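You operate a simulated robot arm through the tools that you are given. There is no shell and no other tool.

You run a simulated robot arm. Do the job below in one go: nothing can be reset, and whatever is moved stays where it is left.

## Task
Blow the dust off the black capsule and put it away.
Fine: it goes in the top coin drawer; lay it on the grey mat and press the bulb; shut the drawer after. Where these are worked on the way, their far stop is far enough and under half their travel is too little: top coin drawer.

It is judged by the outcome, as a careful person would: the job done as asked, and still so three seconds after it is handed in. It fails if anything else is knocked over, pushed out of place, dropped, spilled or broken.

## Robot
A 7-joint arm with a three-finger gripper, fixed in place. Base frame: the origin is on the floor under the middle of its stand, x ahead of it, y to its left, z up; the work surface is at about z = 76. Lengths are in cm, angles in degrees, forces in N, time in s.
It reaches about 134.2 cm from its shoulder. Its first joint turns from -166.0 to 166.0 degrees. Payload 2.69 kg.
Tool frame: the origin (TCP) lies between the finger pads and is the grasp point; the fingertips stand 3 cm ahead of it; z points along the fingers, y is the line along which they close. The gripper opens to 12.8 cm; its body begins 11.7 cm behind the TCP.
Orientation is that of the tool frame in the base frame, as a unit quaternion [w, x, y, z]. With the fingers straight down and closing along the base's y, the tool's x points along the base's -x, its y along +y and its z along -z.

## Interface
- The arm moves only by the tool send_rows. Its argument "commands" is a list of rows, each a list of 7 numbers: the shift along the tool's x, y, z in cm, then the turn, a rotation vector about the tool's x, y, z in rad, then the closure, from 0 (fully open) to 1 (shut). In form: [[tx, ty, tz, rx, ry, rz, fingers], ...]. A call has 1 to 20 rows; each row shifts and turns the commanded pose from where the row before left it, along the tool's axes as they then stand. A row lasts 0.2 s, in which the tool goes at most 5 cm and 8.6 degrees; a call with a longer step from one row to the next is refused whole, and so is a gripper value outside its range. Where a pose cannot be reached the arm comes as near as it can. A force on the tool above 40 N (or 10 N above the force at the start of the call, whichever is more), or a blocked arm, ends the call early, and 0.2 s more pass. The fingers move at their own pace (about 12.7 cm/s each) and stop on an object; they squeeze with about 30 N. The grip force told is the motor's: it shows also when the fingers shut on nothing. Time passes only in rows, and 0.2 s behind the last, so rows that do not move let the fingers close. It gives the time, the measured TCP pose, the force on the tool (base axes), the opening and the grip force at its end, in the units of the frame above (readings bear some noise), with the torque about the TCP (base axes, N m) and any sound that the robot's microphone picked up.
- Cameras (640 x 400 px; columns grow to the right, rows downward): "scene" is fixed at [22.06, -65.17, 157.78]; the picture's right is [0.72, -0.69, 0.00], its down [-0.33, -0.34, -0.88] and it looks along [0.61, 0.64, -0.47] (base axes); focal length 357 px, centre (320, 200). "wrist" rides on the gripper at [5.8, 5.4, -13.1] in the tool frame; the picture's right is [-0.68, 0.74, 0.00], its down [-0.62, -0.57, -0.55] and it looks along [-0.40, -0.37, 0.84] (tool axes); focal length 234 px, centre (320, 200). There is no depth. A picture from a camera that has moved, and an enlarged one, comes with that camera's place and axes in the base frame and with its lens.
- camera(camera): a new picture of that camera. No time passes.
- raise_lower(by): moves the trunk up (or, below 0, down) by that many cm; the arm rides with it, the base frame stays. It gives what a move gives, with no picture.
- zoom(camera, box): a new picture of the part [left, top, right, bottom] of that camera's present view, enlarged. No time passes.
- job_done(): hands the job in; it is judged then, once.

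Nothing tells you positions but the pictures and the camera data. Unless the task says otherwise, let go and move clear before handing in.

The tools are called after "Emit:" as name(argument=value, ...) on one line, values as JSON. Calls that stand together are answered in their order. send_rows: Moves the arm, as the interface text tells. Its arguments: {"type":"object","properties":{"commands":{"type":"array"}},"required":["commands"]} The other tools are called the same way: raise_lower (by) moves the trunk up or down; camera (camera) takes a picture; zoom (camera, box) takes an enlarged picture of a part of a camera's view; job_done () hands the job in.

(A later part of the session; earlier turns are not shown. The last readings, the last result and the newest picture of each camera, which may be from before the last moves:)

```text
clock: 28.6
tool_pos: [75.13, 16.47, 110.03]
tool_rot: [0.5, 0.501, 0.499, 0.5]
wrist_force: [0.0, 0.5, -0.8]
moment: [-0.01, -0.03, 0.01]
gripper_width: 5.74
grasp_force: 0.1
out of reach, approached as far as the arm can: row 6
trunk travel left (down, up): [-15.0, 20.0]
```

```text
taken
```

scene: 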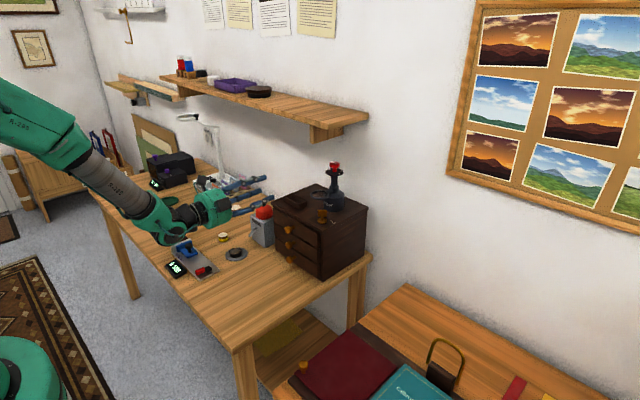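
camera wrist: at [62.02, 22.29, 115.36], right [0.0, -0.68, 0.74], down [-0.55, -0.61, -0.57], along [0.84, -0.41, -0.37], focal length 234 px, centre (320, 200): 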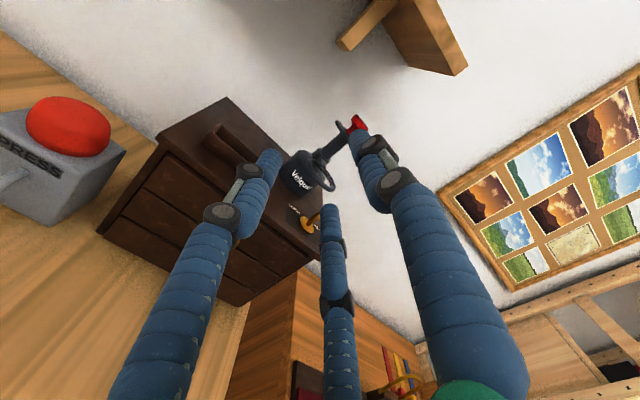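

The hand is now horizontal as intended. I'll lower it to knob height, staying back at x≈74.

Emit:
send_rows(commands=[[-0.234, -3.48, -0.22, 0, 0, 0, 0.55], [-0.234, -3.48, -0.22, 0, 0, 0, 0.55], [-0.234, -3.48, -0.22, 0, 0, 0, 0.55], [-0.234, -3.48, -0.22, 0, 0, 0, 0.55], [-0.234, -3.48, -0.22, 0, 0, 0, 0.55], [0, 0, 0, 0, 0, 0, 0.55]])

Emit:
camera(camera="wrist")

Emit:
zoom(camera="scene", box=[160, 170, 360, 290])

```text
clock: 30.0
tool_pos: [74.08, 15.24, 92.64]
tool_rot: [0.5, 0.501, 0.5, 0.499]
wrist_force: [0.4, -0.5, 0.4]
moment: [0.0, 0.01, 0.0]
gripper_width: 5.78
grasp_force: 0.1
trunk travel left (down, up): [-15.0, 20.0]
```

```text
taken
camera wrist: at [60.87, 21.03, 97.94], right [0.0, -0.68, 0.74], down [-0.55, -0.61, -0.57], along [0.84, -0.4, -0.37], focal length 234 px, centre (320, 200)
```

wrist: 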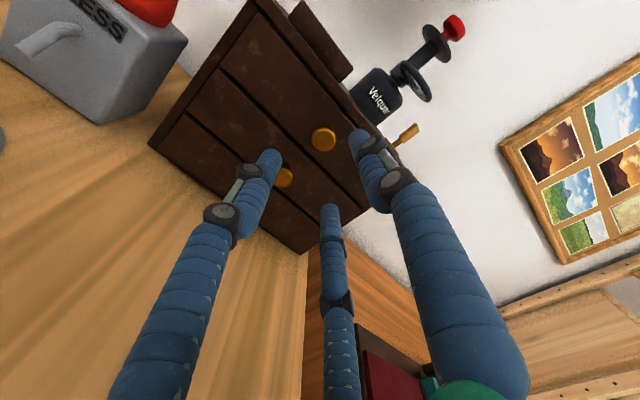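

```text
3.20 times, centred on (260, 230) of scene
camera zoom: at [22.06, -65.17, 157.78], right [0.72, -0.69, 0.0], down [-0.33, -0.34, -0.88], along [0.61, 0.64, -0.47], focal length 1142 px, centre (512, 104)
```

zoom: 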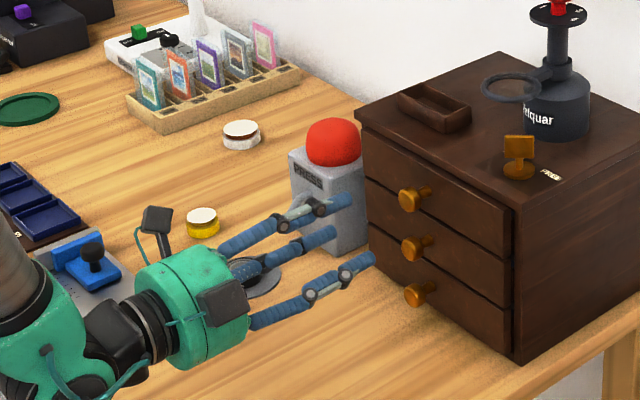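

The knob looks nearly in line with the tool axis. A quick enlarged check of alignment before approaching.

Emit:
zoom(camera="wrist", box=[260, 100, 380, 200])

```text
4.00 times, centred on (320, 150) of wrist
camera zoom: at [60.87, 21.03, 97.94], right [0.0, -0.68, 0.74], down [-0.55, -0.61, -0.57], along [0.84, -0.4, -0.37], focal length 937 px, centre (320, 400)
```

zoom: 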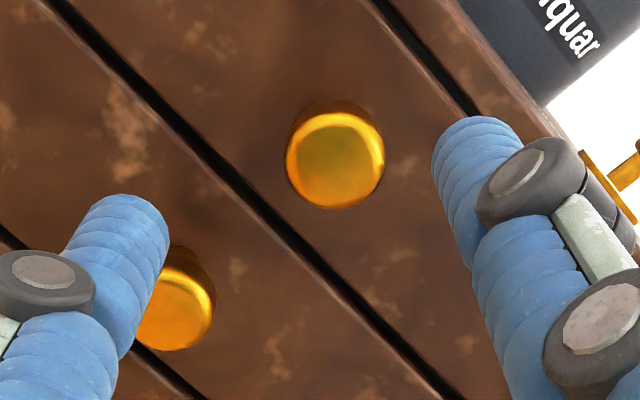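

The knob is about 0.4 cm above the tool axis; I'll correct that while moving in, stopping with the fingertips around the knob's head.

Emit:
send_rows(commands=[[0.02, 0.2, 2.3, 0, 0, 0, 0.55], [0.02, 0.2, 2.3, 0, 0, 0, 0.55], [0, 0, 2.0, 0, 0, 0, 0.55], [0, 0, 0, 0, 0, 0, 0.55]])

Emit:
camera(camera="wrist")

Emit:
zoom(camera="scene", box=[220, 190, 340, 280])

```text
clock: 31.0
tool_pos: [80.74, 15.21, 92.94]
tool_rot: [0.501, 0.5, 0.499, 0.5]
wrist_force: [0.4, -0.1, 0.7]
moment: [-0.02, -0.01, 0.0]
gripper_width: 5.75
grasp_force: 0.0
trunk travel left (down, up): [-15.0, 20.0]
```

```text
taken
camera wrist: at [67.58, 21.03, 98.32], right [0.0, -0.68, 0.74], down [-0.55, -0.62, -0.57], along [0.84, -0.4, -0.37], focal length 234 px, centre (320, 200)
```

wrist: 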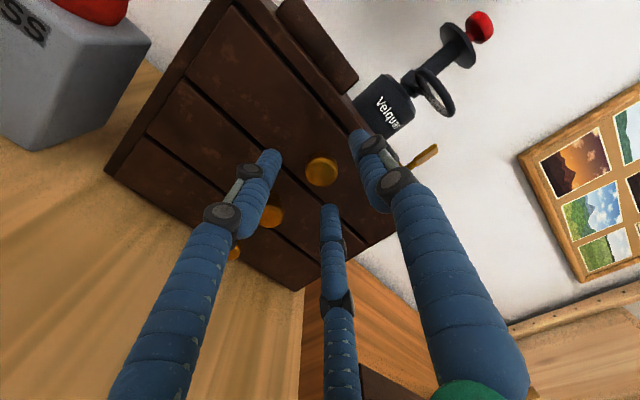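

```text
4.44 times, centred on (280, 235) of scene
camera zoom: at [22.06, -65.17, 157.78], right [0.72, -0.69, 0.0], down [-0.33, -0.34, -0.88], along [0.61, 0.64, -0.47], focal length 1586 px, centre (498, 44)
```

zoom: 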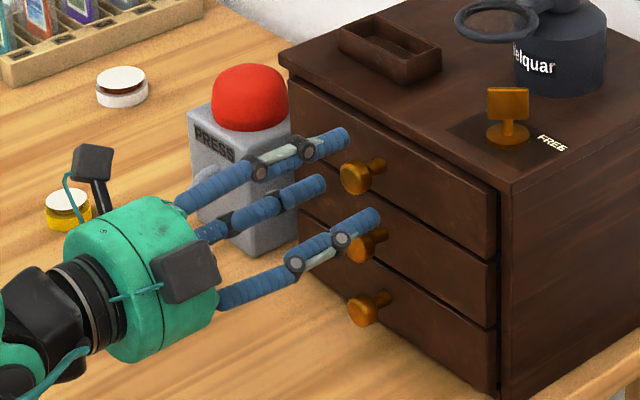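

Alignment is good. I'll go in the last 2.5 cm and close on the knob.

Emit:
send_rows(commands=[[-0.03, 0.1, 1.3, 0, 0, 0, 0.55], [0, 0.05, 1.2, 0, 0, 0, 0.55], [0, 0, 0, 0, 0, 0, 0.55]])

Emit:
camera(camera="wrist")

Emit:
zoom(camera="scene", box=[240, 190, 340, 265])

```text
clock: 31.8
tool_pos: [83.18, 15.18, 93.01]
tool_rot: [0.501, 0.501, 0.5, 0.499]
wrist_force: [0.0, 0.5, -0.2]
moment: [-0.03, -0.03, -0.01]
gripper_width: 5.75
grasp_force: 0.1
trunk travel left (down, up): [-15.0, 20.0]
```

```text
taken
camera wrist: at [70.04, 20.98, 98.45], right [0.0, -0.68, 0.74], down [-0.55, -0.61, -0.57], along [0.84, -0.41, -0.37], focal length 234 px, centre (320, 200)
```

wrist: 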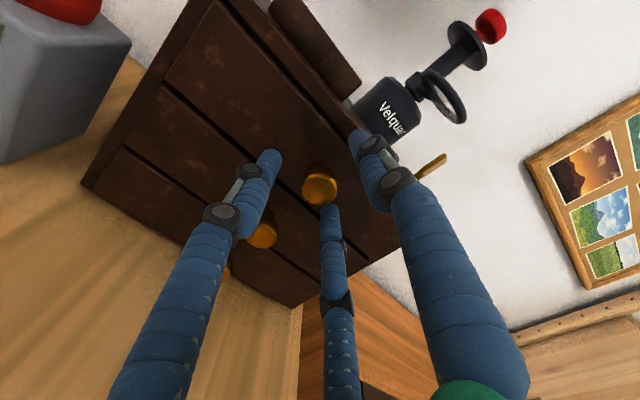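

```text
5.33 times, centred on (290, 228) of scene
camera zoom: at [22.06, -65.17, 157.78], right [0.72, -0.69, 0.0], down [-0.33, -0.34, -0.88], along [0.61, 0.64, -0.47], focal length 1904 px, centre (480, 53)
```

zoom: 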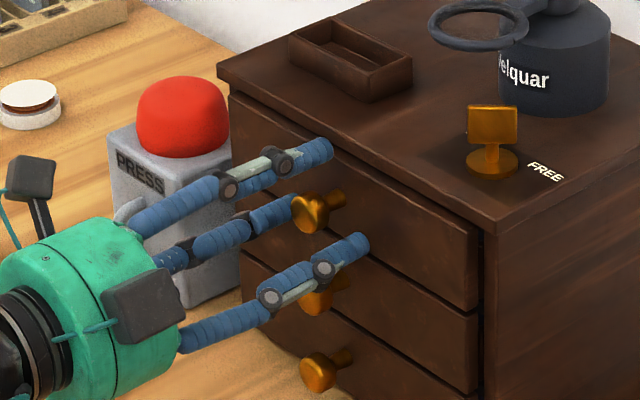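

The three fingers surround the knob without contact. Closing now.

Emit:
send_rows(commands=[[0, 0, 0, 0, 0, 0, 0.7], [0, 0, 0, 0, 0, 0, 0.85], [0, 0, 0, 0, 0, 0, 1.0], [0, 0, 0, 0, 0, 0, 1.0]])

Emit:
zoom(camera="scene", box=[240, 190, 340, 265])

```text
clock: 32.8
tool_pos: [83.09, 14.84, 92.91]
tool_rot: [0.501, 0.502, 0.499, 0.499]
wrist_force: [0.7, -22.3, -6.6]
moment: [-0.12, 0.07, -0.46]
gripper_width: 2.53
grasp_force: 29.9
trunk travel left (down, up): [-15.0, 20.0]
```

```text
5.33 times, centred on (290, 228) of scene
camera zoom: at [22.06, -65.17, 157.78], right [0.72, -0.69, 0.0], down [-0.33, -0.34, -0.88], along [0.61, 0.64, -0.47], focal length 1904 px, centre (480, 53)
```

zoom: 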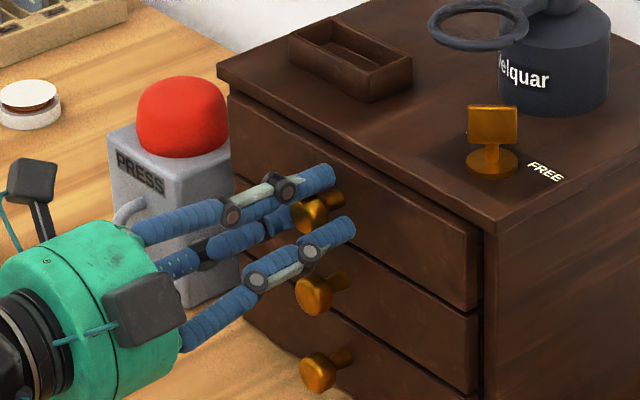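

The knob is gripped (2.5 cm wide). I'll relax the sideways force by shifting 0.35 cm and start pulling gently.

Emit:
send_rows(commands=[[-0.35, -0.1, 0, 0, 0, 0, 1.0], [0, 0, 0, 0, 0, 0, 1.0], [0, 0, -0.7, 0, 0, 0, 1.0], [0, 0, -0.8, 0, 0, 0, 1.0], [0, 0, -0.8, 0, 0, 0, 1.0], [0, 0, 0, 0, 0, 0, 1.0]])

Emit:
zoom(camera="scene", box=[220, 180, 360, 285])

```text
clock: 34.2
tool_pos: [80.82, 14.92, 92.89]
tool_rot: [0.5, 0.5, 0.5, 0.5]
wrist_force: [-1.4, 5.4, -11.6]
moment: [0.07, 0.17, 0.17]
gripper_width: 2.46
grasp_force: 30.1
trunk travel left (down, up): [-15.0, 20.0]
```

```text
3.81 times, centred on (290, 232) of scene
camera zoom: at [22.06, -65.17, 157.78], right [0.72, -0.69, 0.0], down [-0.33, -0.34, -0.88], along [0.61, 0.64, -0.47], focal length 1360 px, centre (434, 76)
```

zoom: 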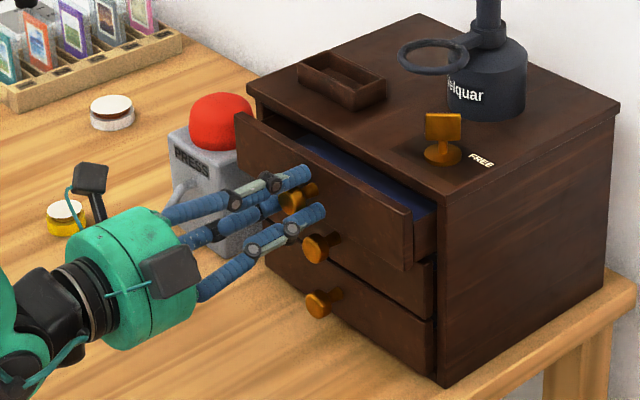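

The drawer slides out. I'll keep pulling smoothly.

Emit:
send_rows(commands=[[0, -0.1, -1.0, 0, 0, 0, 1.0], [0, 0, -1.2, 0, 0, 0, 1.0], [0, 0, -1.2, 0, 0, 0, 1.0], [0, 0, -1.2, 0, 0, 0, 1.0], [0, 0, -1.2, 0, 0, 0, 1.0], [0, 0, 0, 0, 0, 0, 1.0]])

Emit:
zoom(camera="scene", box=[220, 180, 360, 285])

```text
clock: 35.6
tool_pos: [75.03, 14.92, 92.96]
tool_rot: [0.502, 0.5, 0.499, 0.499]
wrist_force: [-1.5, 4.2, -9.9]
moment: [0.0, 0.11, 0.06]
gripper_width: 2.46
grasp_force: 44.8
trunk travel left (down, up): [-15.0, 20.0]
```

```text
3.81 times, centred on (290, 232) of scene
camera zoom: at [22.06, -65.17, 157.78], right [0.72, -0.69, 0.0], down [-0.33, -0.34, -0.88], along [0.61, 0.64, -0.47], focal length 1360 px, centre (434, 76)
```

zoom: 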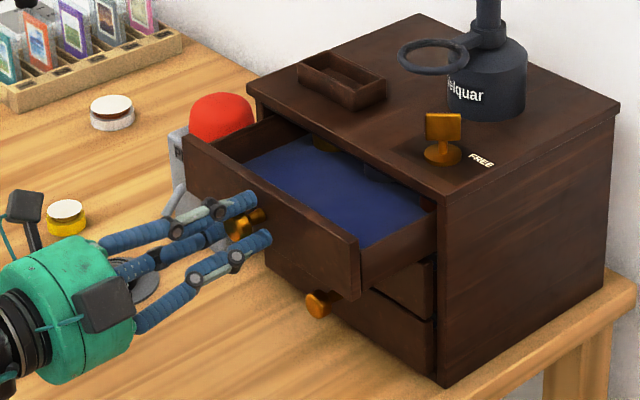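

About 8 cm open now; I'd like more room to place the capsule, so I'll pull on toward the stop at a gentler rate.

Emit:
send_rows(commands=[[0, 0, -0.8, 0, 0, 0, 1.0], [0, 0, -0.8, 0, 0, 0, 1.0], [0, 0, -0.8, 0, 0, 0, 1.0], [0, 0, -0.8, 0, 0, 0, 1.0], [0, 0, 0, 0, 0, 0, 1.0]])

Emit:
zoom(camera="scene", box=[220, 180, 360, 285])

```text
clock: 36.8
tool_pos: [71.86, 15.0, 93.02]
tool_rot: [0.5, 0.501, 0.5, 0.499]
wrist_force: [-1.0, 1.9, -11.2]
moment: [0.04, 0.23, -0.05]
gripper_width: 2.44
grasp_force: 44.9
trunk travel left (down, up): [-15.0, 20.0]
```

```text
3.81 times, centred on (290, 232) of scene
camera zoom: at [22.06, -65.17, 157.78], right [0.72, -0.69, 0.0], down [-0.33, -0.34, -0.88], along [0.61, 0.64, -0.47], focal length 1360 px, centre (434, 76)
```

zoom: 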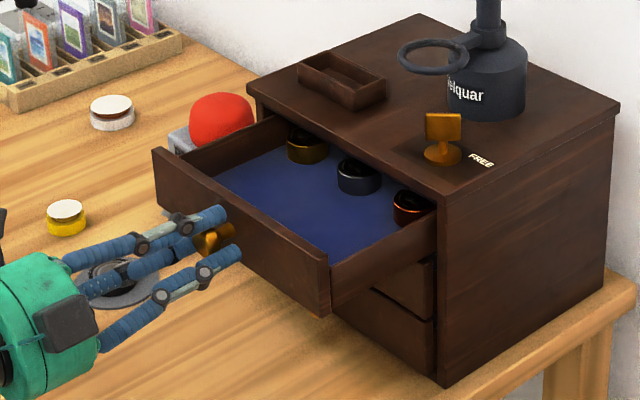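

About 11 cm open; three other capsules sit at the back, with free felt in front of them. I'll pull a little further to see whether the stop is near.

Emit:
send_rows(commands=[[0, 0, -0.6, 0, 0, 0, 1.0], [0, 0, -0.6, 0, 0, 0, 1.0], [0, 0, -0.6, 0, 0, 0, 1.0], [0, 0, 0, 0, 0, 0, 1.0]])

Emit:
zoom(camera="scene", box=[220, 180, 360, 285])

Emit:
camera(camera="wrist")

```text
clock: 37.8
tool_pos: [70.03, 14.94, 92.92]
tool_rot: [0.5, 0.5, 0.5, 0.499]
wrist_force: [-1.0, -1.9, -14.1]
moment: [0.03, 0.07, 0.0]
gripper_width: 2.43
grasp_force: 44.6
trunk travel left (down, up): [-15.0, 20.0]
```

```text
3.81 times, centred on (290, 232) of scene
camera zoom: at [22.06, -65.17, 157.78], right [0.72, -0.69, 0.0], down [-0.33, -0.34, -0.88], along [0.61, 0.64, -0.47], focal length 1360 px, centre (434, 76)
```

zoom: 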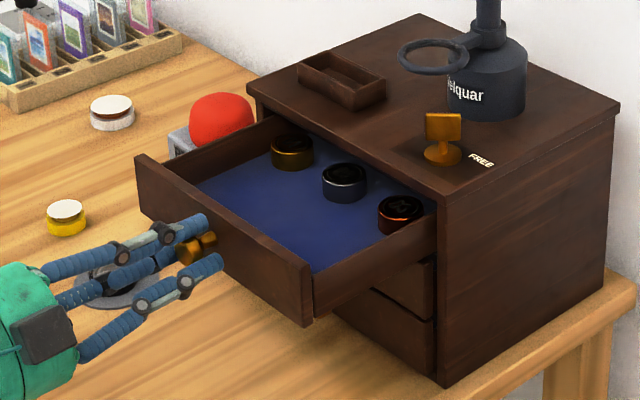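

```text
taken
camera wrist: at [56.94, 20.79, 98.28], right [0.0, -0.68, 0.74], down [-0.55, -0.61, -0.57], along [0.84, -0.41, -0.37], focal length 234 px, centre (320, 200)
```

wrist: 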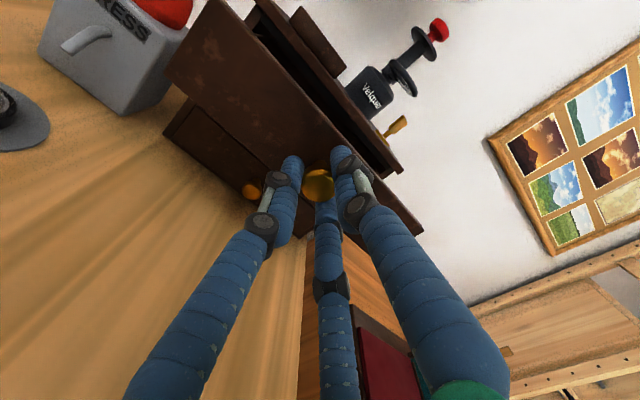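

The drawer is about 13 cm out, with good free space ahead of the row of capsules at roughly (81, 15.5). I'll release the knob and back straight off.

Emit:
send_rows(commands=[[0, -0.1, 0, 0, 0, 0, 1.0], [0, 0, 0, 0, 0, 0, 0.8], [0, 0, 0, 0, 0, 0, 0.6], [0, 0, 0, 0, 0, 0, 0.5], [0, 0, -1.0, 0, 0, 0, 0.5], [0, 0, -2.0, 0, 0, 0, 0.5], [0, 0, -2.0, 0, 0, 0, 0.5], [0, 0, -2.0, 0, 0, 0, 0.5], [0, 0, 0, 0, 0, 0, 0.5]])

Emit:
camera(camera="scene")

Emit:
camera(camera="wrist")

```text
clock: 39.8
tool_pos: [63.11, 14.94, 92.9]
tool_rot: [0.501, 0.5, 0.499, 0.5]
wrist_force: [-0.5, -0.1, -0.3]
moment: [-0.01, 0.02, -0.02]
gripper_width: 6.43
grasp_force: 0.1
trunk travel left (down, up): [-15.0, 20.0]
```

```text
taken
```

scene: 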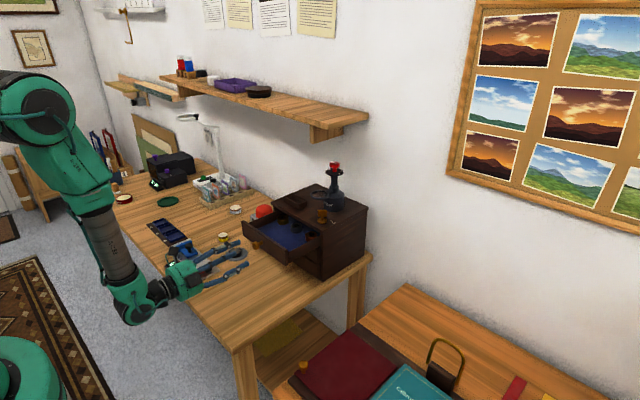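

```text
taken
camera wrist: at [49.93, 20.78, 98.24], right [0.0, -0.68, 0.74], down [-0.55, -0.61, -0.57], along [0.84, -0.4, -0.37], focal length 234 px, centre (320, 200)
```

wrist: 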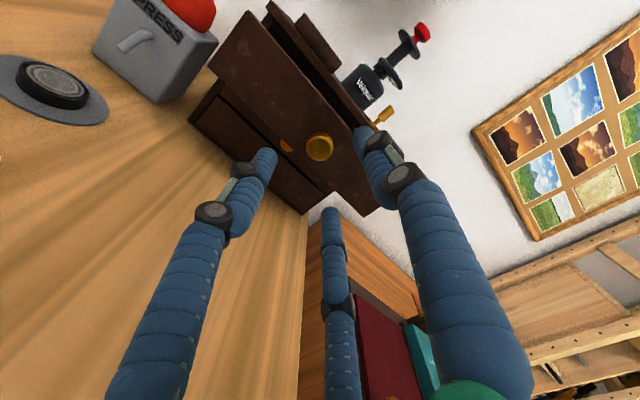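

The drawer stays open. I'll raise the hand, shift toward the mat side, then turn the fingers back to pointing straight down.

Emit:
send_rows(commands=[[0, 3.8, 0, 0, 0, 0, 0.45], [0, 3.8, 0, 0, 0, 0, 0.45], [0, 3.8, 0, 0, 0, 0, 0.45], [0, 3.8, 0, 0, 0, 0, 0.45], [0, 3.8, 0, 0, 0, 0, 0.45], [3.25, 0, 2.25, 0, 0, 0, 0.45], [3.25, 0, 2.25, 0, 0, 0, 0.45], [3.25, 0, 2.25, 0, 0, 0, 0.45], [3.25, 0, 2.25, 0, 0, 0, 0.45], [0, 0, 0, 0, 0, 0, 0.45]])

Emit:
camera(camera="scene")

```text
clock: 42.0
tool_pos: [72.08, 27.98, 111.85]
tool_rot: [0.501, 0.5, 0.499, 0.5]
wrist_force: [1.8, 0.4, -0.8]
moment: [0.02, -0.04, 0.02]
gripper_width: 7.03
grasp_force: 0.1
trunk travel left (down, up): [-15.0, 20.0]
```

```text
taken
```

scene: 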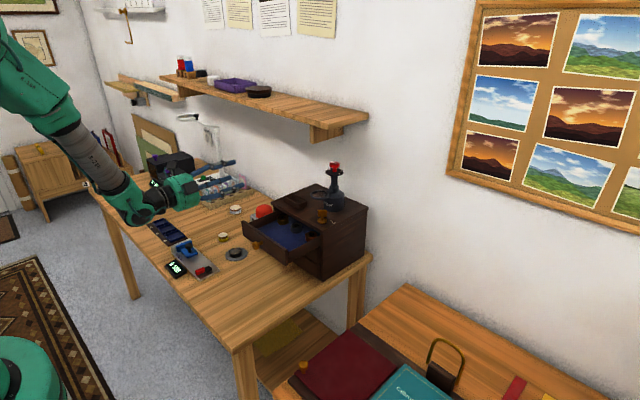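

Emit:
send_rows(commands=[[0, 0, 0, 0.1009, 0.05825, -0.05825, 0.45], [0, 0, 0, 0.1009, 0.05825, -0.05825, 0.45], [0, 0, 0, 0.1009, 0.05825, -0.05825, 0.45], [0, 0, 0, 0.1009, 0.05825, -0.05825, 0.45], [0, 0, 0, 0.1009, 0.05825, -0.05825, 0.45], [0, 0, 0, 0.1009, 0.05825, -0.05825, 0.45], [0, 0, 0, 0.1009, 0.05825, -0.05825, 0.45], [0, 0, 0, 0.1009, 0.05825, -0.05825, 0.45], [0, 0, 0, 0.1009, 0.05825, -0.05825, 0.45], [0, 0, 0, 0.1009, 0.05825, -0.05825, 0.45], [0, 0, 0, 0.1009, 0.05825, -0.05825, 0.45], [0, 0, 0, 0.1009, 0.05825, -0.05825, 0.45], [0, 0, 0, 0.1009, 0.05825, -0.05825, 0.45], [0, 0, 0, 0.1009, 0.05825, -0.05825, 0.45], [0, 0, 0, 0, 0, 0, 0.45]])

Emit:
camera(camera="scene")

Emit:
camera(camera="wrist")

```text
clock: 45.2
tool_pos: [72.3, 29.43, 112.44]
tool_rot: [0.056, 0.284, 0.954, 0.081]
wrist_force: [0.6, -0.2, -1.3]
moment: [-0.02, 0.08, 0.01]
gripper_width: 7.02
grasp_force: 0.1
out of reach, approached as far as the arm can: row 9, 10
trunk travel left (down, up): [-15.0, 20.0]
```

```text
taken
```

scene: 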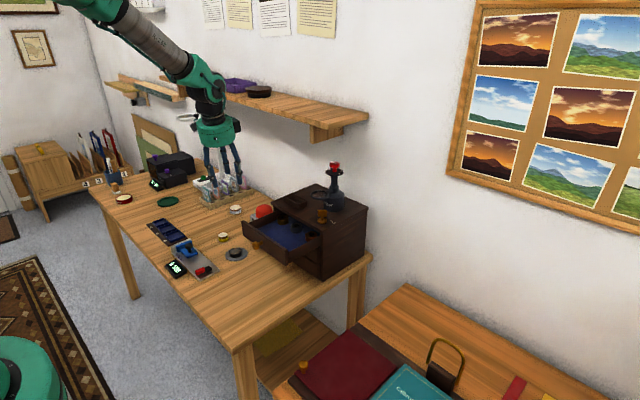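

```text
taken
camera wrist: at [68.27, 35.46, 125.91], right [0.96, 0.23, 0.18], down [0.13, -0.87, 0.47], along [0.27, -0.43, -0.86], focal length 234 px, centre (320, 200)
```

wrist: 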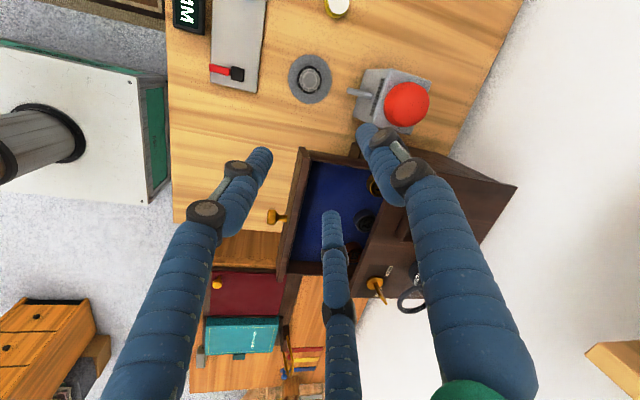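

The turn came up a bit short, so I'll correct the remaining tilt, then move above the capsule on the mat.

Emit:
send_rows(commands=[[0, 0, 0, 0.0928, 0.0331, -0.0273, 0.45], [0, 0, 0, 0.0928, 0.0331, -0.0273, 0.45], [0, 0, 0, 0, 0, 0, 0.45], [0.1855, 1.746, 3.1, 0, 0, 0, 0.45], [0.1855, 1.746, 3.1, 0, 0, 0, 0.45], [0.1855, 1.746, 3.1, 0, 0, 0, 0.45], [0.1855, 1.746, 3.1, 0, 0, 0, 0.45], [0, 0, 0, 0, 0, 0, 0.45]])

Emit:
camera(camera="wrist")

Emit:
zoom(camera="scene", box=[180, 150, 340, 270])

```text
clock: 47.0
tool_pos: [75.32, 35.84, 100.0]
tool_rot: [-0.001, 0.26, 0.966, 0.001]
wrist_force: [0.9, 0.1, -0.4]
moment: [-0.02, 0.04, -0.01]
gripper_width: 7.04
grasp_force: 0.1
trunk travel left (down, up): [-15.0, 20.0]
```

```text
taken
camera wrist: at [72.86, 43.42, 113.08], right [0.95, 0.3, 0.0], down [0.25, -0.8, 0.55], along [0.16, -0.52, -0.84], focal length 234 px, centre (320, 200)
```

wrist: 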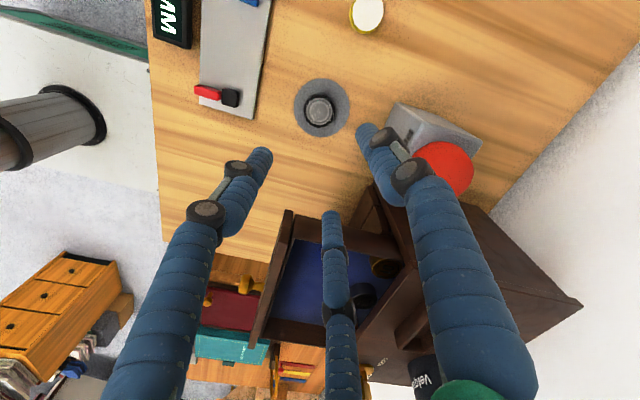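

```text
3.33 times, centred on (260, 210) of scene
camera zoom: at [22.06, -65.17, 157.78], right [0.72, -0.69, 0.0], down [-0.33, -0.34, -0.88], along [0.61, 0.64, -0.47], focal length 1190 px, centre (520, 167)
```

zoom: 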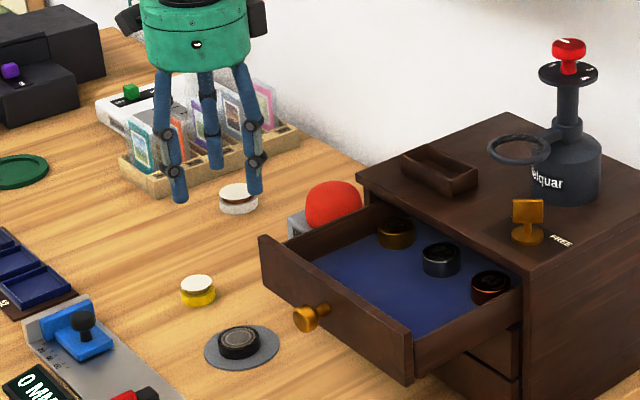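

I'm vertically above the clean capsule, in the same pose I released it from. Going down around it.

Emit:
send_rows(commands=[[0.13, -0.05, 3.5, 0, 0, 0, 0.45], [0, 0, 3.5, 0, 0, 0, 0.45], [0, 0, 3.5, 0, 0, 0, 0.45], [0, 0, 3.5, 0, 0, 0, 0.45], [0, 0, 0, 0, 0, 0, 0.45]])

Emit:
camera(camera="wrist")

Emit:
zoom(camera="scene", box=[190, 180, 310, 270])

```text
clock: 48.2
tool_pos: [75.2, 35.98, 86.03]
tool_rot: [0.001, 0.26, 0.966, 0.001]
wrist_force: [0.2, -0.1, -1.5]
moment: [0.02, 0.03, 0.02]
gripper_width: 7.04
grasp_force: 0.0
trunk travel left (down, up): [-15.0, 20.0]
```

```text
taken
camera wrist: at [72.78, 43.49, 99.16], right [0.95, 0.3, 0.0], down [0.25, -0.8, 0.55], along [0.16, -0.52, -0.84], focal length 234 px, centre (320, 200)
```

wrist: 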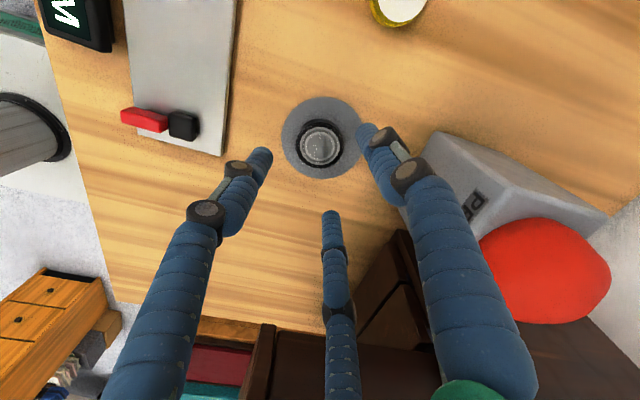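

```text
4.44 times, centred on (250, 225) of scene
camera zoom: at [22.06, -65.17, 157.78], right [0.72, -0.69, 0.0], down [-0.33, -0.34, -0.88], along [0.61, 0.64, -0.47], focal length 1586 px, centre (631, 89)
```

zoom: 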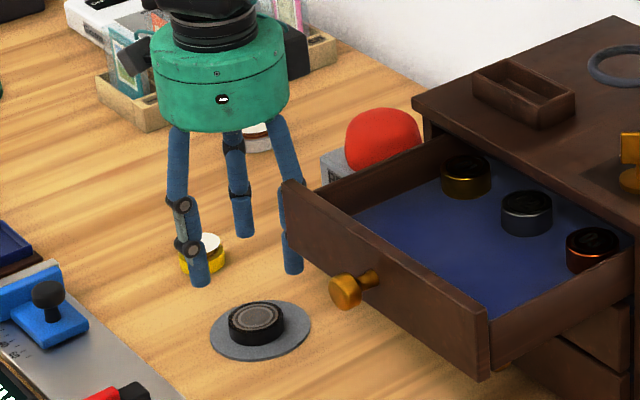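

Still well centred, and the drawer is clear of the hand. Lowering the final 6.3 cm and gripping.

Emit:
send_rows(commands=[[0, -0.05, 2.2, 0, 0, 0, 0.45], [0, 0, 2.2, 0, 0, 0, 0.45], [0, 0, 1.9, 0, 0, 0, 0.45], [0, 0, 0, 0, 0, 0, 0.45], [0, 0, 0, 0, 0, 0, 0.55], [0, 0, 0, 0, 0, 0, 0.65], [0, 0, 0, 0, 0, 0, 0.8], [0, 0, 0, 0, 0, 0, 0.8]])

Emit:
camera(camera="wrist")

Emit:
zoom(camera="scene", box=[190, 190, 310, 280])

```text
clock: 50.0
tool_pos: [75.06, 35.81, 79.86]
tool_rot: [0.002, 0.26, 0.966, 0.001]
wrist_force: [0.4, 0.8, -0.3]
moment: [0.03, 0.0, 0.0]
gripper_width: 4.43
grasp_force: 30.0
trunk travel left (down, up): [-15.0, 20.0]
```

```text
taken
camera wrist: at [72.65, 43.38, 92.91], right [0.95, 0.3, 0.0], down [0.25, -0.8, 0.55], along [0.16, -0.52, -0.84], focal length 234 px, centre (320, 200)
```

wrist: 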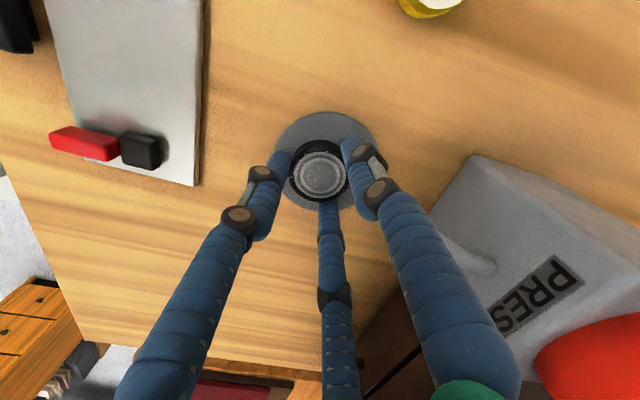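

```text
4.44 times, centred on (250, 235) of scene
camera zoom: at [22.06, -65.17, 157.78], right [0.72, -0.69, 0.0], down [-0.33, -0.34, -0.88], along [0.61, 0.64, -0.47], focal length 1586 px, centre (631, 44)
```

zoom: 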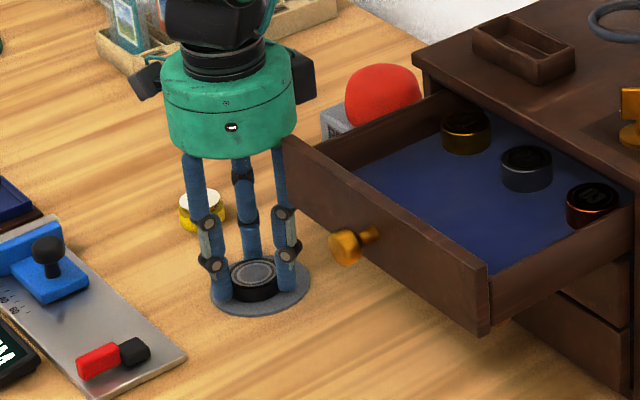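

The clean capsule is gripped again (4.4 cm, 30 N). I'll lift it well clear and turn the hand so that the camera and the box on the hand stay away from the stand on the cabinet top.

Emit:
send_rows(commands=[[0, 0, -2.0, 0, 0, 0, 0.8], [0, 0, -4.2, 0, 0, 0, 0.8], [0, 0, -4.2, 0, 0, 0, 0.8], [0, 0, -4.2, 0, 0, 0, 0.8], [0, 0, -4.2, 0, 0, 0, 0.8], [0, 0, -4.2, 0, 0, 0, 0.8], [0, 0, -4.2, 0, 0, 0, 0.8], [0, 0, 0, 0, 0, -0.131, 0.8], [0, 0, 0, 0, 0, -0.131, 0.8], [0, 0, 0, 0, 0, -0.131, 0.8], [0, 0, 0, 0, 0, -0.131, 0.8], [0, 0, 0, 0, 0, -0.131, 0.8], [0, 0, 0, 0, 0, -0.131, 0.8], [0, 0, 0, 0, 0, -0.131, 0.8], [0, 0, 0, 0, 0, -0.131, 0.8], [0, 0, 0, 0, 0, -0.131, 0.8], [0, 0, 0, 0, 0, -0.131, 0.8], [0, 0, 0, 0, 0, -0.131, 0.8], [0, 0, 0, 0, 0, -0.131, 0.8], [0, 0, 0, 0, 0, 0, 0.8]])

Emit:
camera(camera="wrist")

Emit:
camera(camera="scene")

```text
clock: 54.2
tool_pos: [74.81, 35.88, 106.97]
tool_rot: [0.002, -0.501, 0.865, 0.0]
wrist_force: [-0.7, -0.6, -0.6]
moment: [0.0, 0.0, -0.01]
gripper_width: 4.42
grasp_force: 29.9
trunk travel left (down, up): [-15.0, 20.0]
```

```text
taken
camera wrist: at [67.32, 33.45, 120.07], right [-0.3, 0.95, 0.0], down [0.8, 0.25, 0.55], along [0.52, 0.17, -0.83], focal length 234 px, centre (320, 200)
```

wrist: 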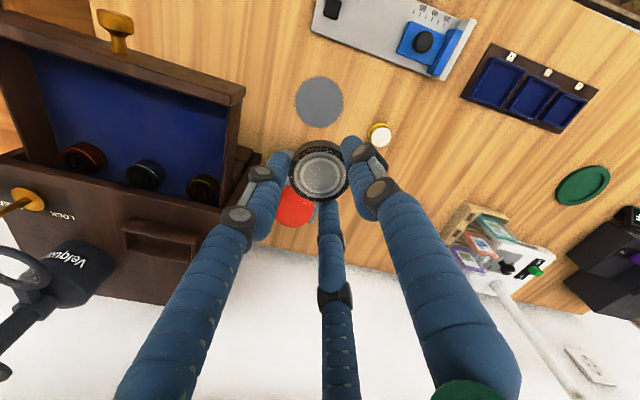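

```text
taken
```

scene: 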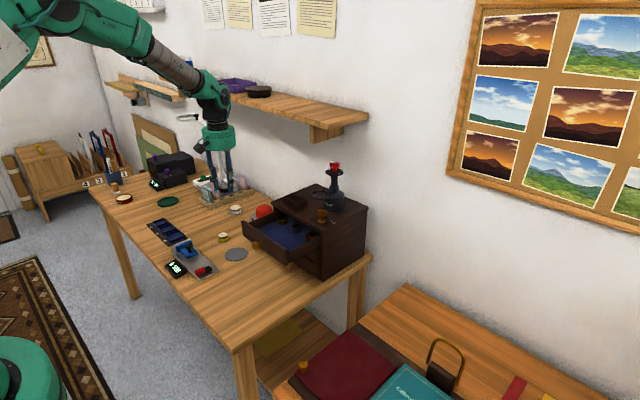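

The clean capsule is held level, and I can see into the drawer. I'll zoom in to measure the free area.

Emit:
zoom(camera="wrist", box=[0, 0, 260, 220])

Emit:
zoom(camera="scene", box=[235, 190, 345, 275])

```text
1.82 times, centred on (130, 110) of wrist
camera zoom: at [67.32, 33.45, 120.07], right [-0.3, 0.95, 0.0], down [0.8, 0.25, 0.55], along [0.52, 0.17, -0.83], focal length 426 px, centre (666, 364)
```

zoom: 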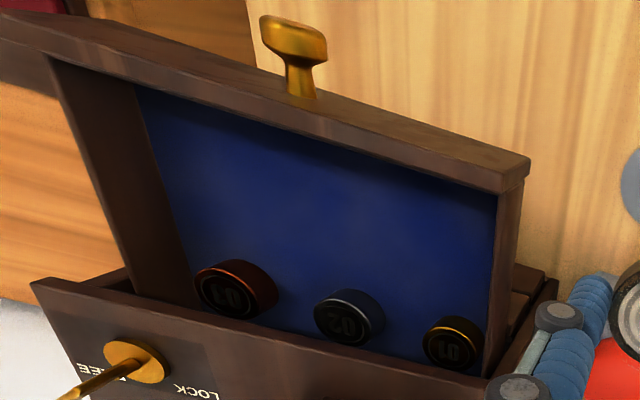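

```text
4.71 times, centred on (290, 232) of scene
camera zoom: at [22.06, -65.17, 157.78], right [0.72, -0.69, 0.0], down [-0.33, -0.34, -0.88], along [0.61, 0.64, -0.47], focal length 1680 px, centre (461, 47)
```

zoom: 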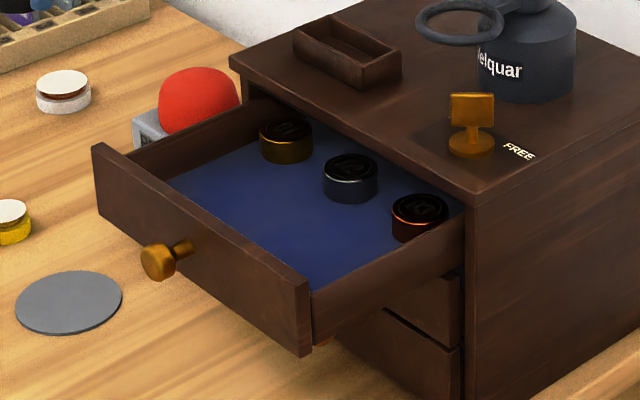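

The free felt runs from x≈75 to 85.7, so I'll aim for (80.3, 15.5); the felt is at z≈90.3. Moving over it now at a safe height.

Emit:
send_rows(commands=[[2.97, -2.974, 0, 0, 0, 0, 0.8], [2.97, -2.974, 0, 0, 0, 0, 0.8], [2.97, -2.974, 0, 0, 0, 0, 0.8], [2.97, -2.974, 0, 0, 0, 0, 0.8], [2.97, -2.974, 0, 0, 0, 0, 0.8], [0, 0, 0, 0, 0, 0, 0.8]])

Emit:
camera(camera="wrist")

Emit:
zoom(camera="scene", box=[210, 130, 370, 280])

```text
clock: 55.6
tool_pos: [80.3, 15.5, 107.01]
tool_rot: [0.002, -0.499, 0.866, 0.001]
wrist_force: [0.7, -0.6, -0.4]
moment: [0.06, 0.01, 0.0]
gripper_width: 4.43
grasp_force: 30.1
trunk travel left (down, up): [-15.0, 20.0]
```

```text
taken
camera wrist: at [72.8, 13.1, 119.96], right [-0.3, 0.95, 0.0], down [0.8, 0.25, 0.55], along [0.52, 0.17, -0.83], focal length 234 px, centre (320, 200)
```

wrist: 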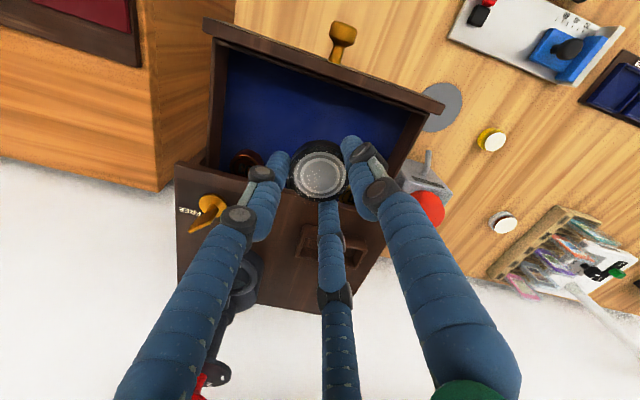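

```text
2.67 times, centred on (290, 205) of scene
camera zoom: at [22.06, -65.17, 157.78], right [0.72, -0.69, 0.0], down [-0.33, -0.34, -0.88], along [0.61, 0.64, -0.47], focal length 952 px, centre (400, 187)
```

zoom: 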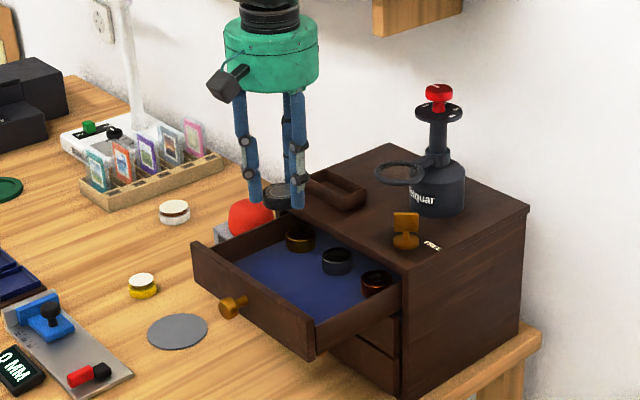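

The capsule is above the free felt, between the front panel and the row of other capsules. Descending into the drawer.

Emit:
send_rows(commands=[[0, 0, 3.0, 0, 0, 0, 0.8], [0, 0, 3.0, 0, 0, 0, 0.8], [0, 0, 2.5, 0, 0, 0, 0.8], [0, 0, 2.0, 0, 0, 0, 0.8], [0, 0, 0, 0, 0, 0, 0.8]])

Emit:
camera(camera="wrist")

Emit:
zoom(camera="scene", box=[230, 170, 350, 275])

```text
clock: 56.8
tool_pos: [80.5, 15.67, 96.45]
tool_rot: [0.002, -0.5, 0.866, 0.0]
wrist_force: [-0.7, 0.6, -0.7]
moment: [-0.01, 0.0, -0.01]
gripper_width: 4.43
grasp_force: 29.9
trunk travel left (down, up): [-15.0, 20.0]
```

```text
taken
camera wrist: at [72.88, 13.22, 109.46], right [-0.3, 0.95, 0.0], down [0.8, 0.25, 0.55], along [0.53, 0.17, -0.83], focal length 234 px, centre (320, 200)
```

wrist: 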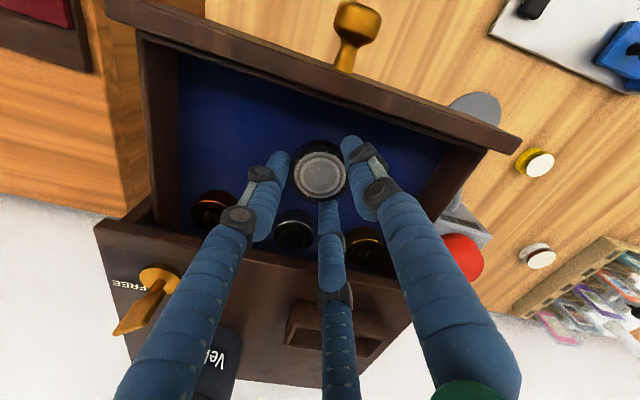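

```text
3.81 times, centred on (290, 222) of scene
camera zoom: at [22.06, -65.17, 157.78], right [0.72, -0.69, 0.0], down [-0.33, -0.34, -0.88], along [0.61, 0.64, -0.47], focal length 1360 px, centre (434, 114)
```

zoom: 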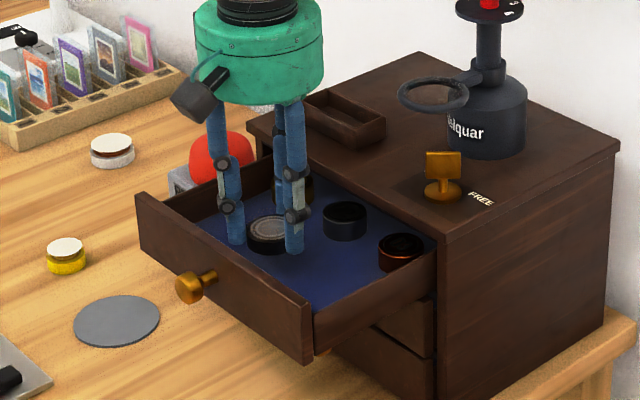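

Good clearance all round. I'll ease down to the felt.

Emit:
send_rows(commands=[[0, 0, 1.0, 0, 0, 0, 0.8], [0, 0, 0.7, 0, 0, 0, 0.8], [0, 0, 0.3, 0, 0, 0, 0.8], [0, 0, 0.2, 0, 0, 0, 0.8], [0, 0, 0.2, 0, 0, 0, 0.8], [0, 0, 0, 0, 0, 0, 0.8]])

```text
clock: 58.2
tool_pos: [80.4, 15.62, 94.14]
tool_rot: [0.001, -0.5, 0.866, 0.0]
wrist_force: [-0.2, -0.6, 4.9]
moment: [-0.06, 0.11, -0.02]
gripper_width: 4.44
grasp_force: 29.6
trunk travel left (down, up): [-15.0, 20.0]
```

Emit:
send_rows(commands=[[0, 0, 0.1, 0, 0, 0, 0.8], [0, 0, 0, 0, 0, 0, 0.8]])

Emit:
zoom(camera="scene", box=[250, 205, 330, 265])

```text
clock: 58.8
tool_pos: [80.43, 15.66, 94.09]
tool_rot: [0.001, -0.5, 0.866, 0.0]
wrist_force: [1.0, -1.6, 13.0]
moment: [-0.04, 0.17, 0.03]
gripper_width: 4.46
grasp_force: 30.3
trunk travel left (down, up): [-15.0, 20.0]
```

```text
6.67 times, centred on (290, 235) of scene
camera zoom: at [22.06, -65.17, 157.78], right [0.72, -0.69, 0.0], down [-0.33, -0.34, -0.88], along [0.61, 0.64, -0.47], focal length 2380 px, centre (520, -33)
```

zoom: 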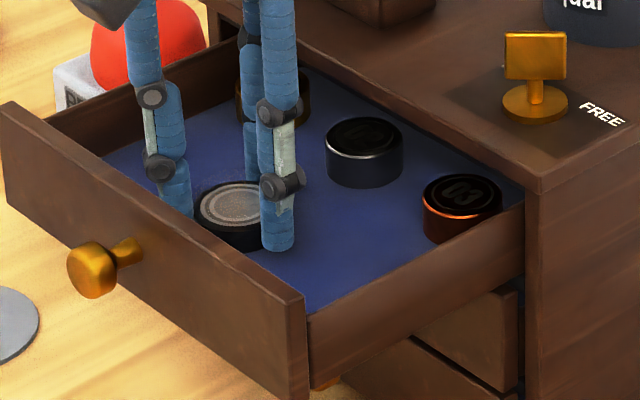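

The capsule is resting on the felt (13 N). I'll ease off and open the fingers just enough to let go.

Emit:
send_rows(commands=[[0, 0, -0.1, 0, 0, 0, 0.8], [0, 0, 0, 0, 0, 0, 0.65], [0, 0, 0, 0, 0, 0, 0.58], [0, 0, 0, 0, 0, 0, 0.55], [0, 0, 0, 0, 0, 0, 0.55]])

Emit:
camera(camera="wrist")

Emit:
zoom(camera="scene", box=[250, 205, 330, 265])

```text
clock: 60.0
tool_pos: [80.45, 15.74, 94.0]
tool_rot: [0.001, -0.499, 0.866, -0.001]
wrist_force: [0.8, 0.2, 0.5]
moment: [-0.01, 0.03, 0.01]
gripper_width: 5.74
grasp_force: 0.1
trunk travel left (down, up): [-15.0, 20.0]
```

```text
taken
camera wrist: at [72.8, 13.2, 107.12], right [-0.3, 0.95, 0.0], down [0.8, 0.25, 0.55], along [0.53, 0.17, -0.83], focal length 234 px, centre (320, 200)
```

wrist: 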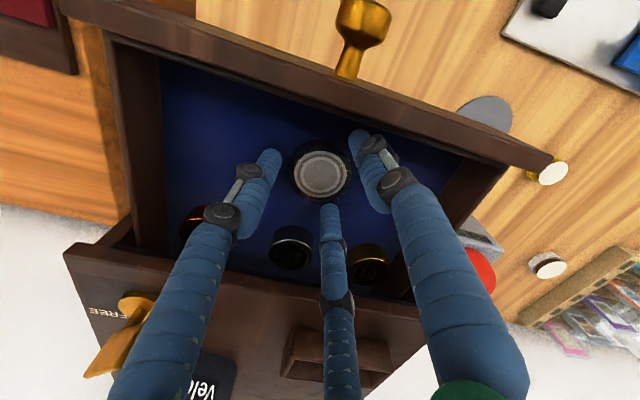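

```text
6.67 times, centred on (290, 235) of scene
camera zoom: at [22.06, -65.17, 157.78], right [0.72, -0.69, 0.0], down [-0.33, -0.34, -0.88], along [0.61, 0.64, -0.47], focal length 2380 px, centre (520, -33)
```

zoom: 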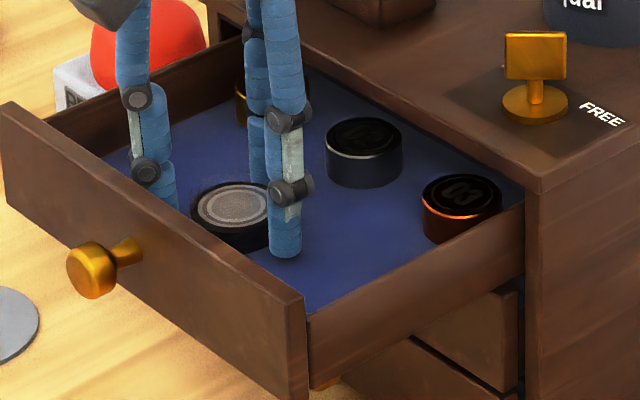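

The capsule is free on the felt and the row behind is untouched. I'll rise straight out, close the fingers and turn the hand 30° for pushing the drawer shut.

Emit:
send_rows(commands=[[0, 0, -1.5, 0, 0, 0, 0.55], [0, 0, -3.0, 0, 0, 0, 0.55], [0, 0, -4.0, 0, 0, 0, 0.55], [0, 0, -4.5, 0, 0, 0, 0.55], [0, 0, -2.0, 0, 0, 0, 0.55], [0, 0, 0, 0, 0, -0.131, 0.8], [0, 0, 0, 0, 0, -0.131, 1.0], [0, 0, 0, 0, 0, -0.131, 1.0], [0, 0, 0, 0, 0, -0.131, 1.0], [0, 0, 0, 0, 0, 0, 1.0]])

Emit:
camera(camera="wrist")

Emit:
zoom(camera="scene", box=[230, 170, 350, 275])

```text
clock: 62.2
tool_pos: [80.42, 15.68, 109.01]
tool_rot: [0.0, 0.708, -0.707, 0.001]
wrist_force: [0.6, 0.7, 0.1]
moment: [0.01, 0.01, 0.03]
gripper_width: 0.22
grasp_force: 30.3
trunk travel left (down, up): [-15.0, 20.0]
```

```text
taken
camera wrist: at [74.97, 9.74, 122.15], right [-0.74, 0.68, 0.0], down [0.56, 0.62, 0.55], along [0.37, 0.41, -0.83], focal length 234 px, centre (320, 200)
```

wrist: 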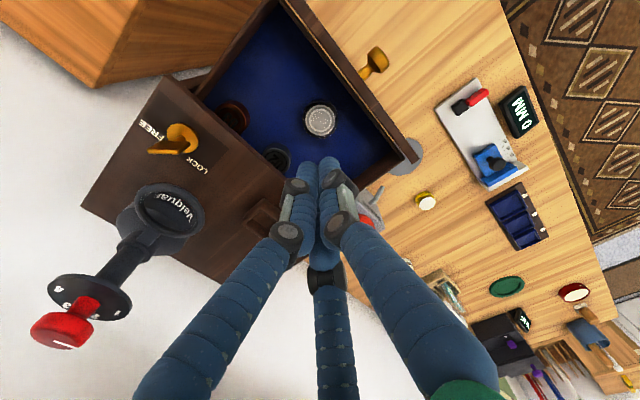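

```text
3.81 times, centred on (290, 222) of scene
camera zoom: at [22.06, -65.17, 157.78], right [0.72, -0.69, 0.0], down [-0.33, -0.34, -0.88], along [0.61, 0.64, -0.47], focal length 1360 px, centre (434, 114)
```

zoom: 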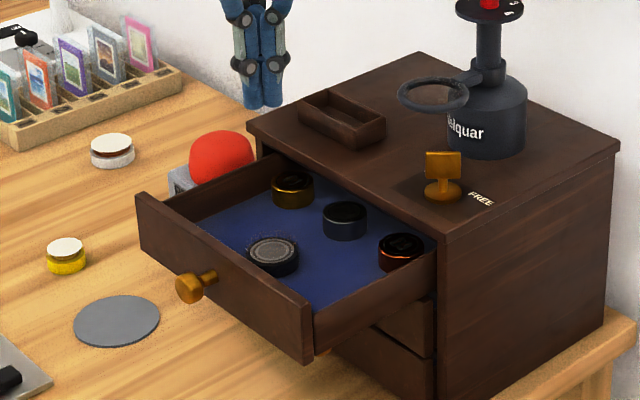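

The black capsule sits flat in the drawer. Now I'll move out in front of the knob and down to its height.

Emit:
send_rows(commands=[[0.18, 4.35, 0, 0, 0, 0, 1.0], [0.18, 4.35, 0, 0, 0, 0, 1.0], [0.18, 4.35, 0, 0, 0, 0, 1.0], [0.19, 4.35, 0, 0, 0, 0, 1.0], [0, 0, 4.0, 0, 0, 0, 1.0], [0, 0, 4.0, 0, 0, 0, 1.0], [0, 0, 4.0, 0, 0, 0, 1.0], [0, 0, 3.5, 0, 0, 0, 1.0], [0, 0, 0, 0, 0, 0, 1.0]])

Emit:
camera(camera="wrist")

Emit:
zoom(camera="scene", box=[190, 170, 350, 285])

```text
clock: 64.2
tool_pos: [63.02, 14.99, 93.58]
tool_rot: [0.002, -0.707, 0.708, 0.0]
wrist_force: [0.3, 0.7, -0.3]
moment: [-0.04, 0.05, 0.0]
gripper_width: 0.19
grasp_force: 29.4
trunk travel left (down, up): [-15.0, 20.0]
```

```text
taken
camera wrist: at [57.6, 9.0, 106.56], right [-0.74, 0.68, 0.0], down [0.56, 0.62, 0.55], along [0.37, 0.41, -0.83], focal length 234 px, centre (320, 200)
```

wrist: 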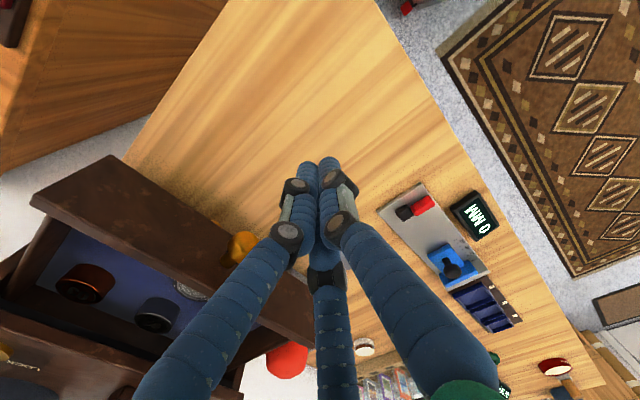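

```text
3.48 times, centred on (270, 228) of scene
camera zoom: at [22.06, -65.17, 157.78], right [0.72, -0.69, 0.0], down [-0.33, -0.34, -0.88], along [0.61, 0.64, -0.47], focal length 1242 px, centre (494, 104)
```

zoom: 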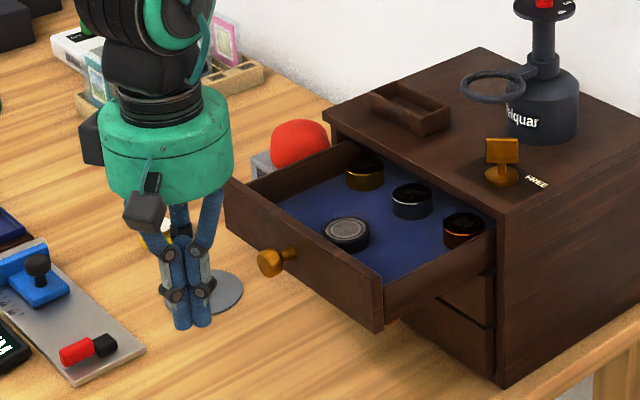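

The hand is in front of the knob. I'll push slowly toward the cabinet and see when it makes contact.

Emit:
send_rows(commands=[[0, -1.5, 0, 0, 0, 0, 1.0], [0, -1.5, 0, 0, 0, 0, 1.0], [0, -1.0, 0, 0, 0, 0, 1.0], [0, -0.8, 0, 0, 0, 0, 1.0], [0, -0.8, 0, 0, 0, 0, 1.0], [0, -0.8, 0, 0, 0, 0, 1.0], [0, -0.8, 0, 0, 0, 0, 1.0], [0, 0, 0, 0, 0, 0, 1.0]])

Emit:
zoom(camera="scene", box=[210, 170, 350, 285])

```text
clock: 66.0
tool_pos: [70.23, 14.96, 93.65]
tool_rot: [-0.001, 0.707, -0.707, 0.001]
wrist_force: [0.6, -0.4, -1.4]
moment: [0.0, 0.0, 0.01]
gripper_width: 0.2
grasp_force: 30.1
trunk travel left (down, up): [-15.0, 20.0]
```

```text
3.48 times, centred on (280, 228) of scene
camera zoom: at [22.06, -65.17, 157.78], right [0.72, -0.69, 0.0], down [-0.33, -0.34, -0.88], along [0.61, 0.64, -0.47], focal length 1242 px, centre (459, 104)
```

zoom: 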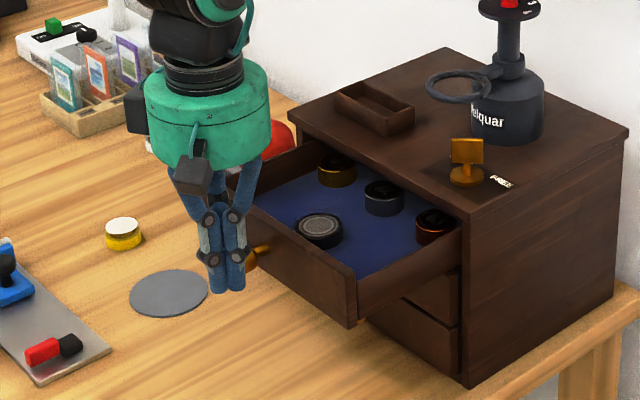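

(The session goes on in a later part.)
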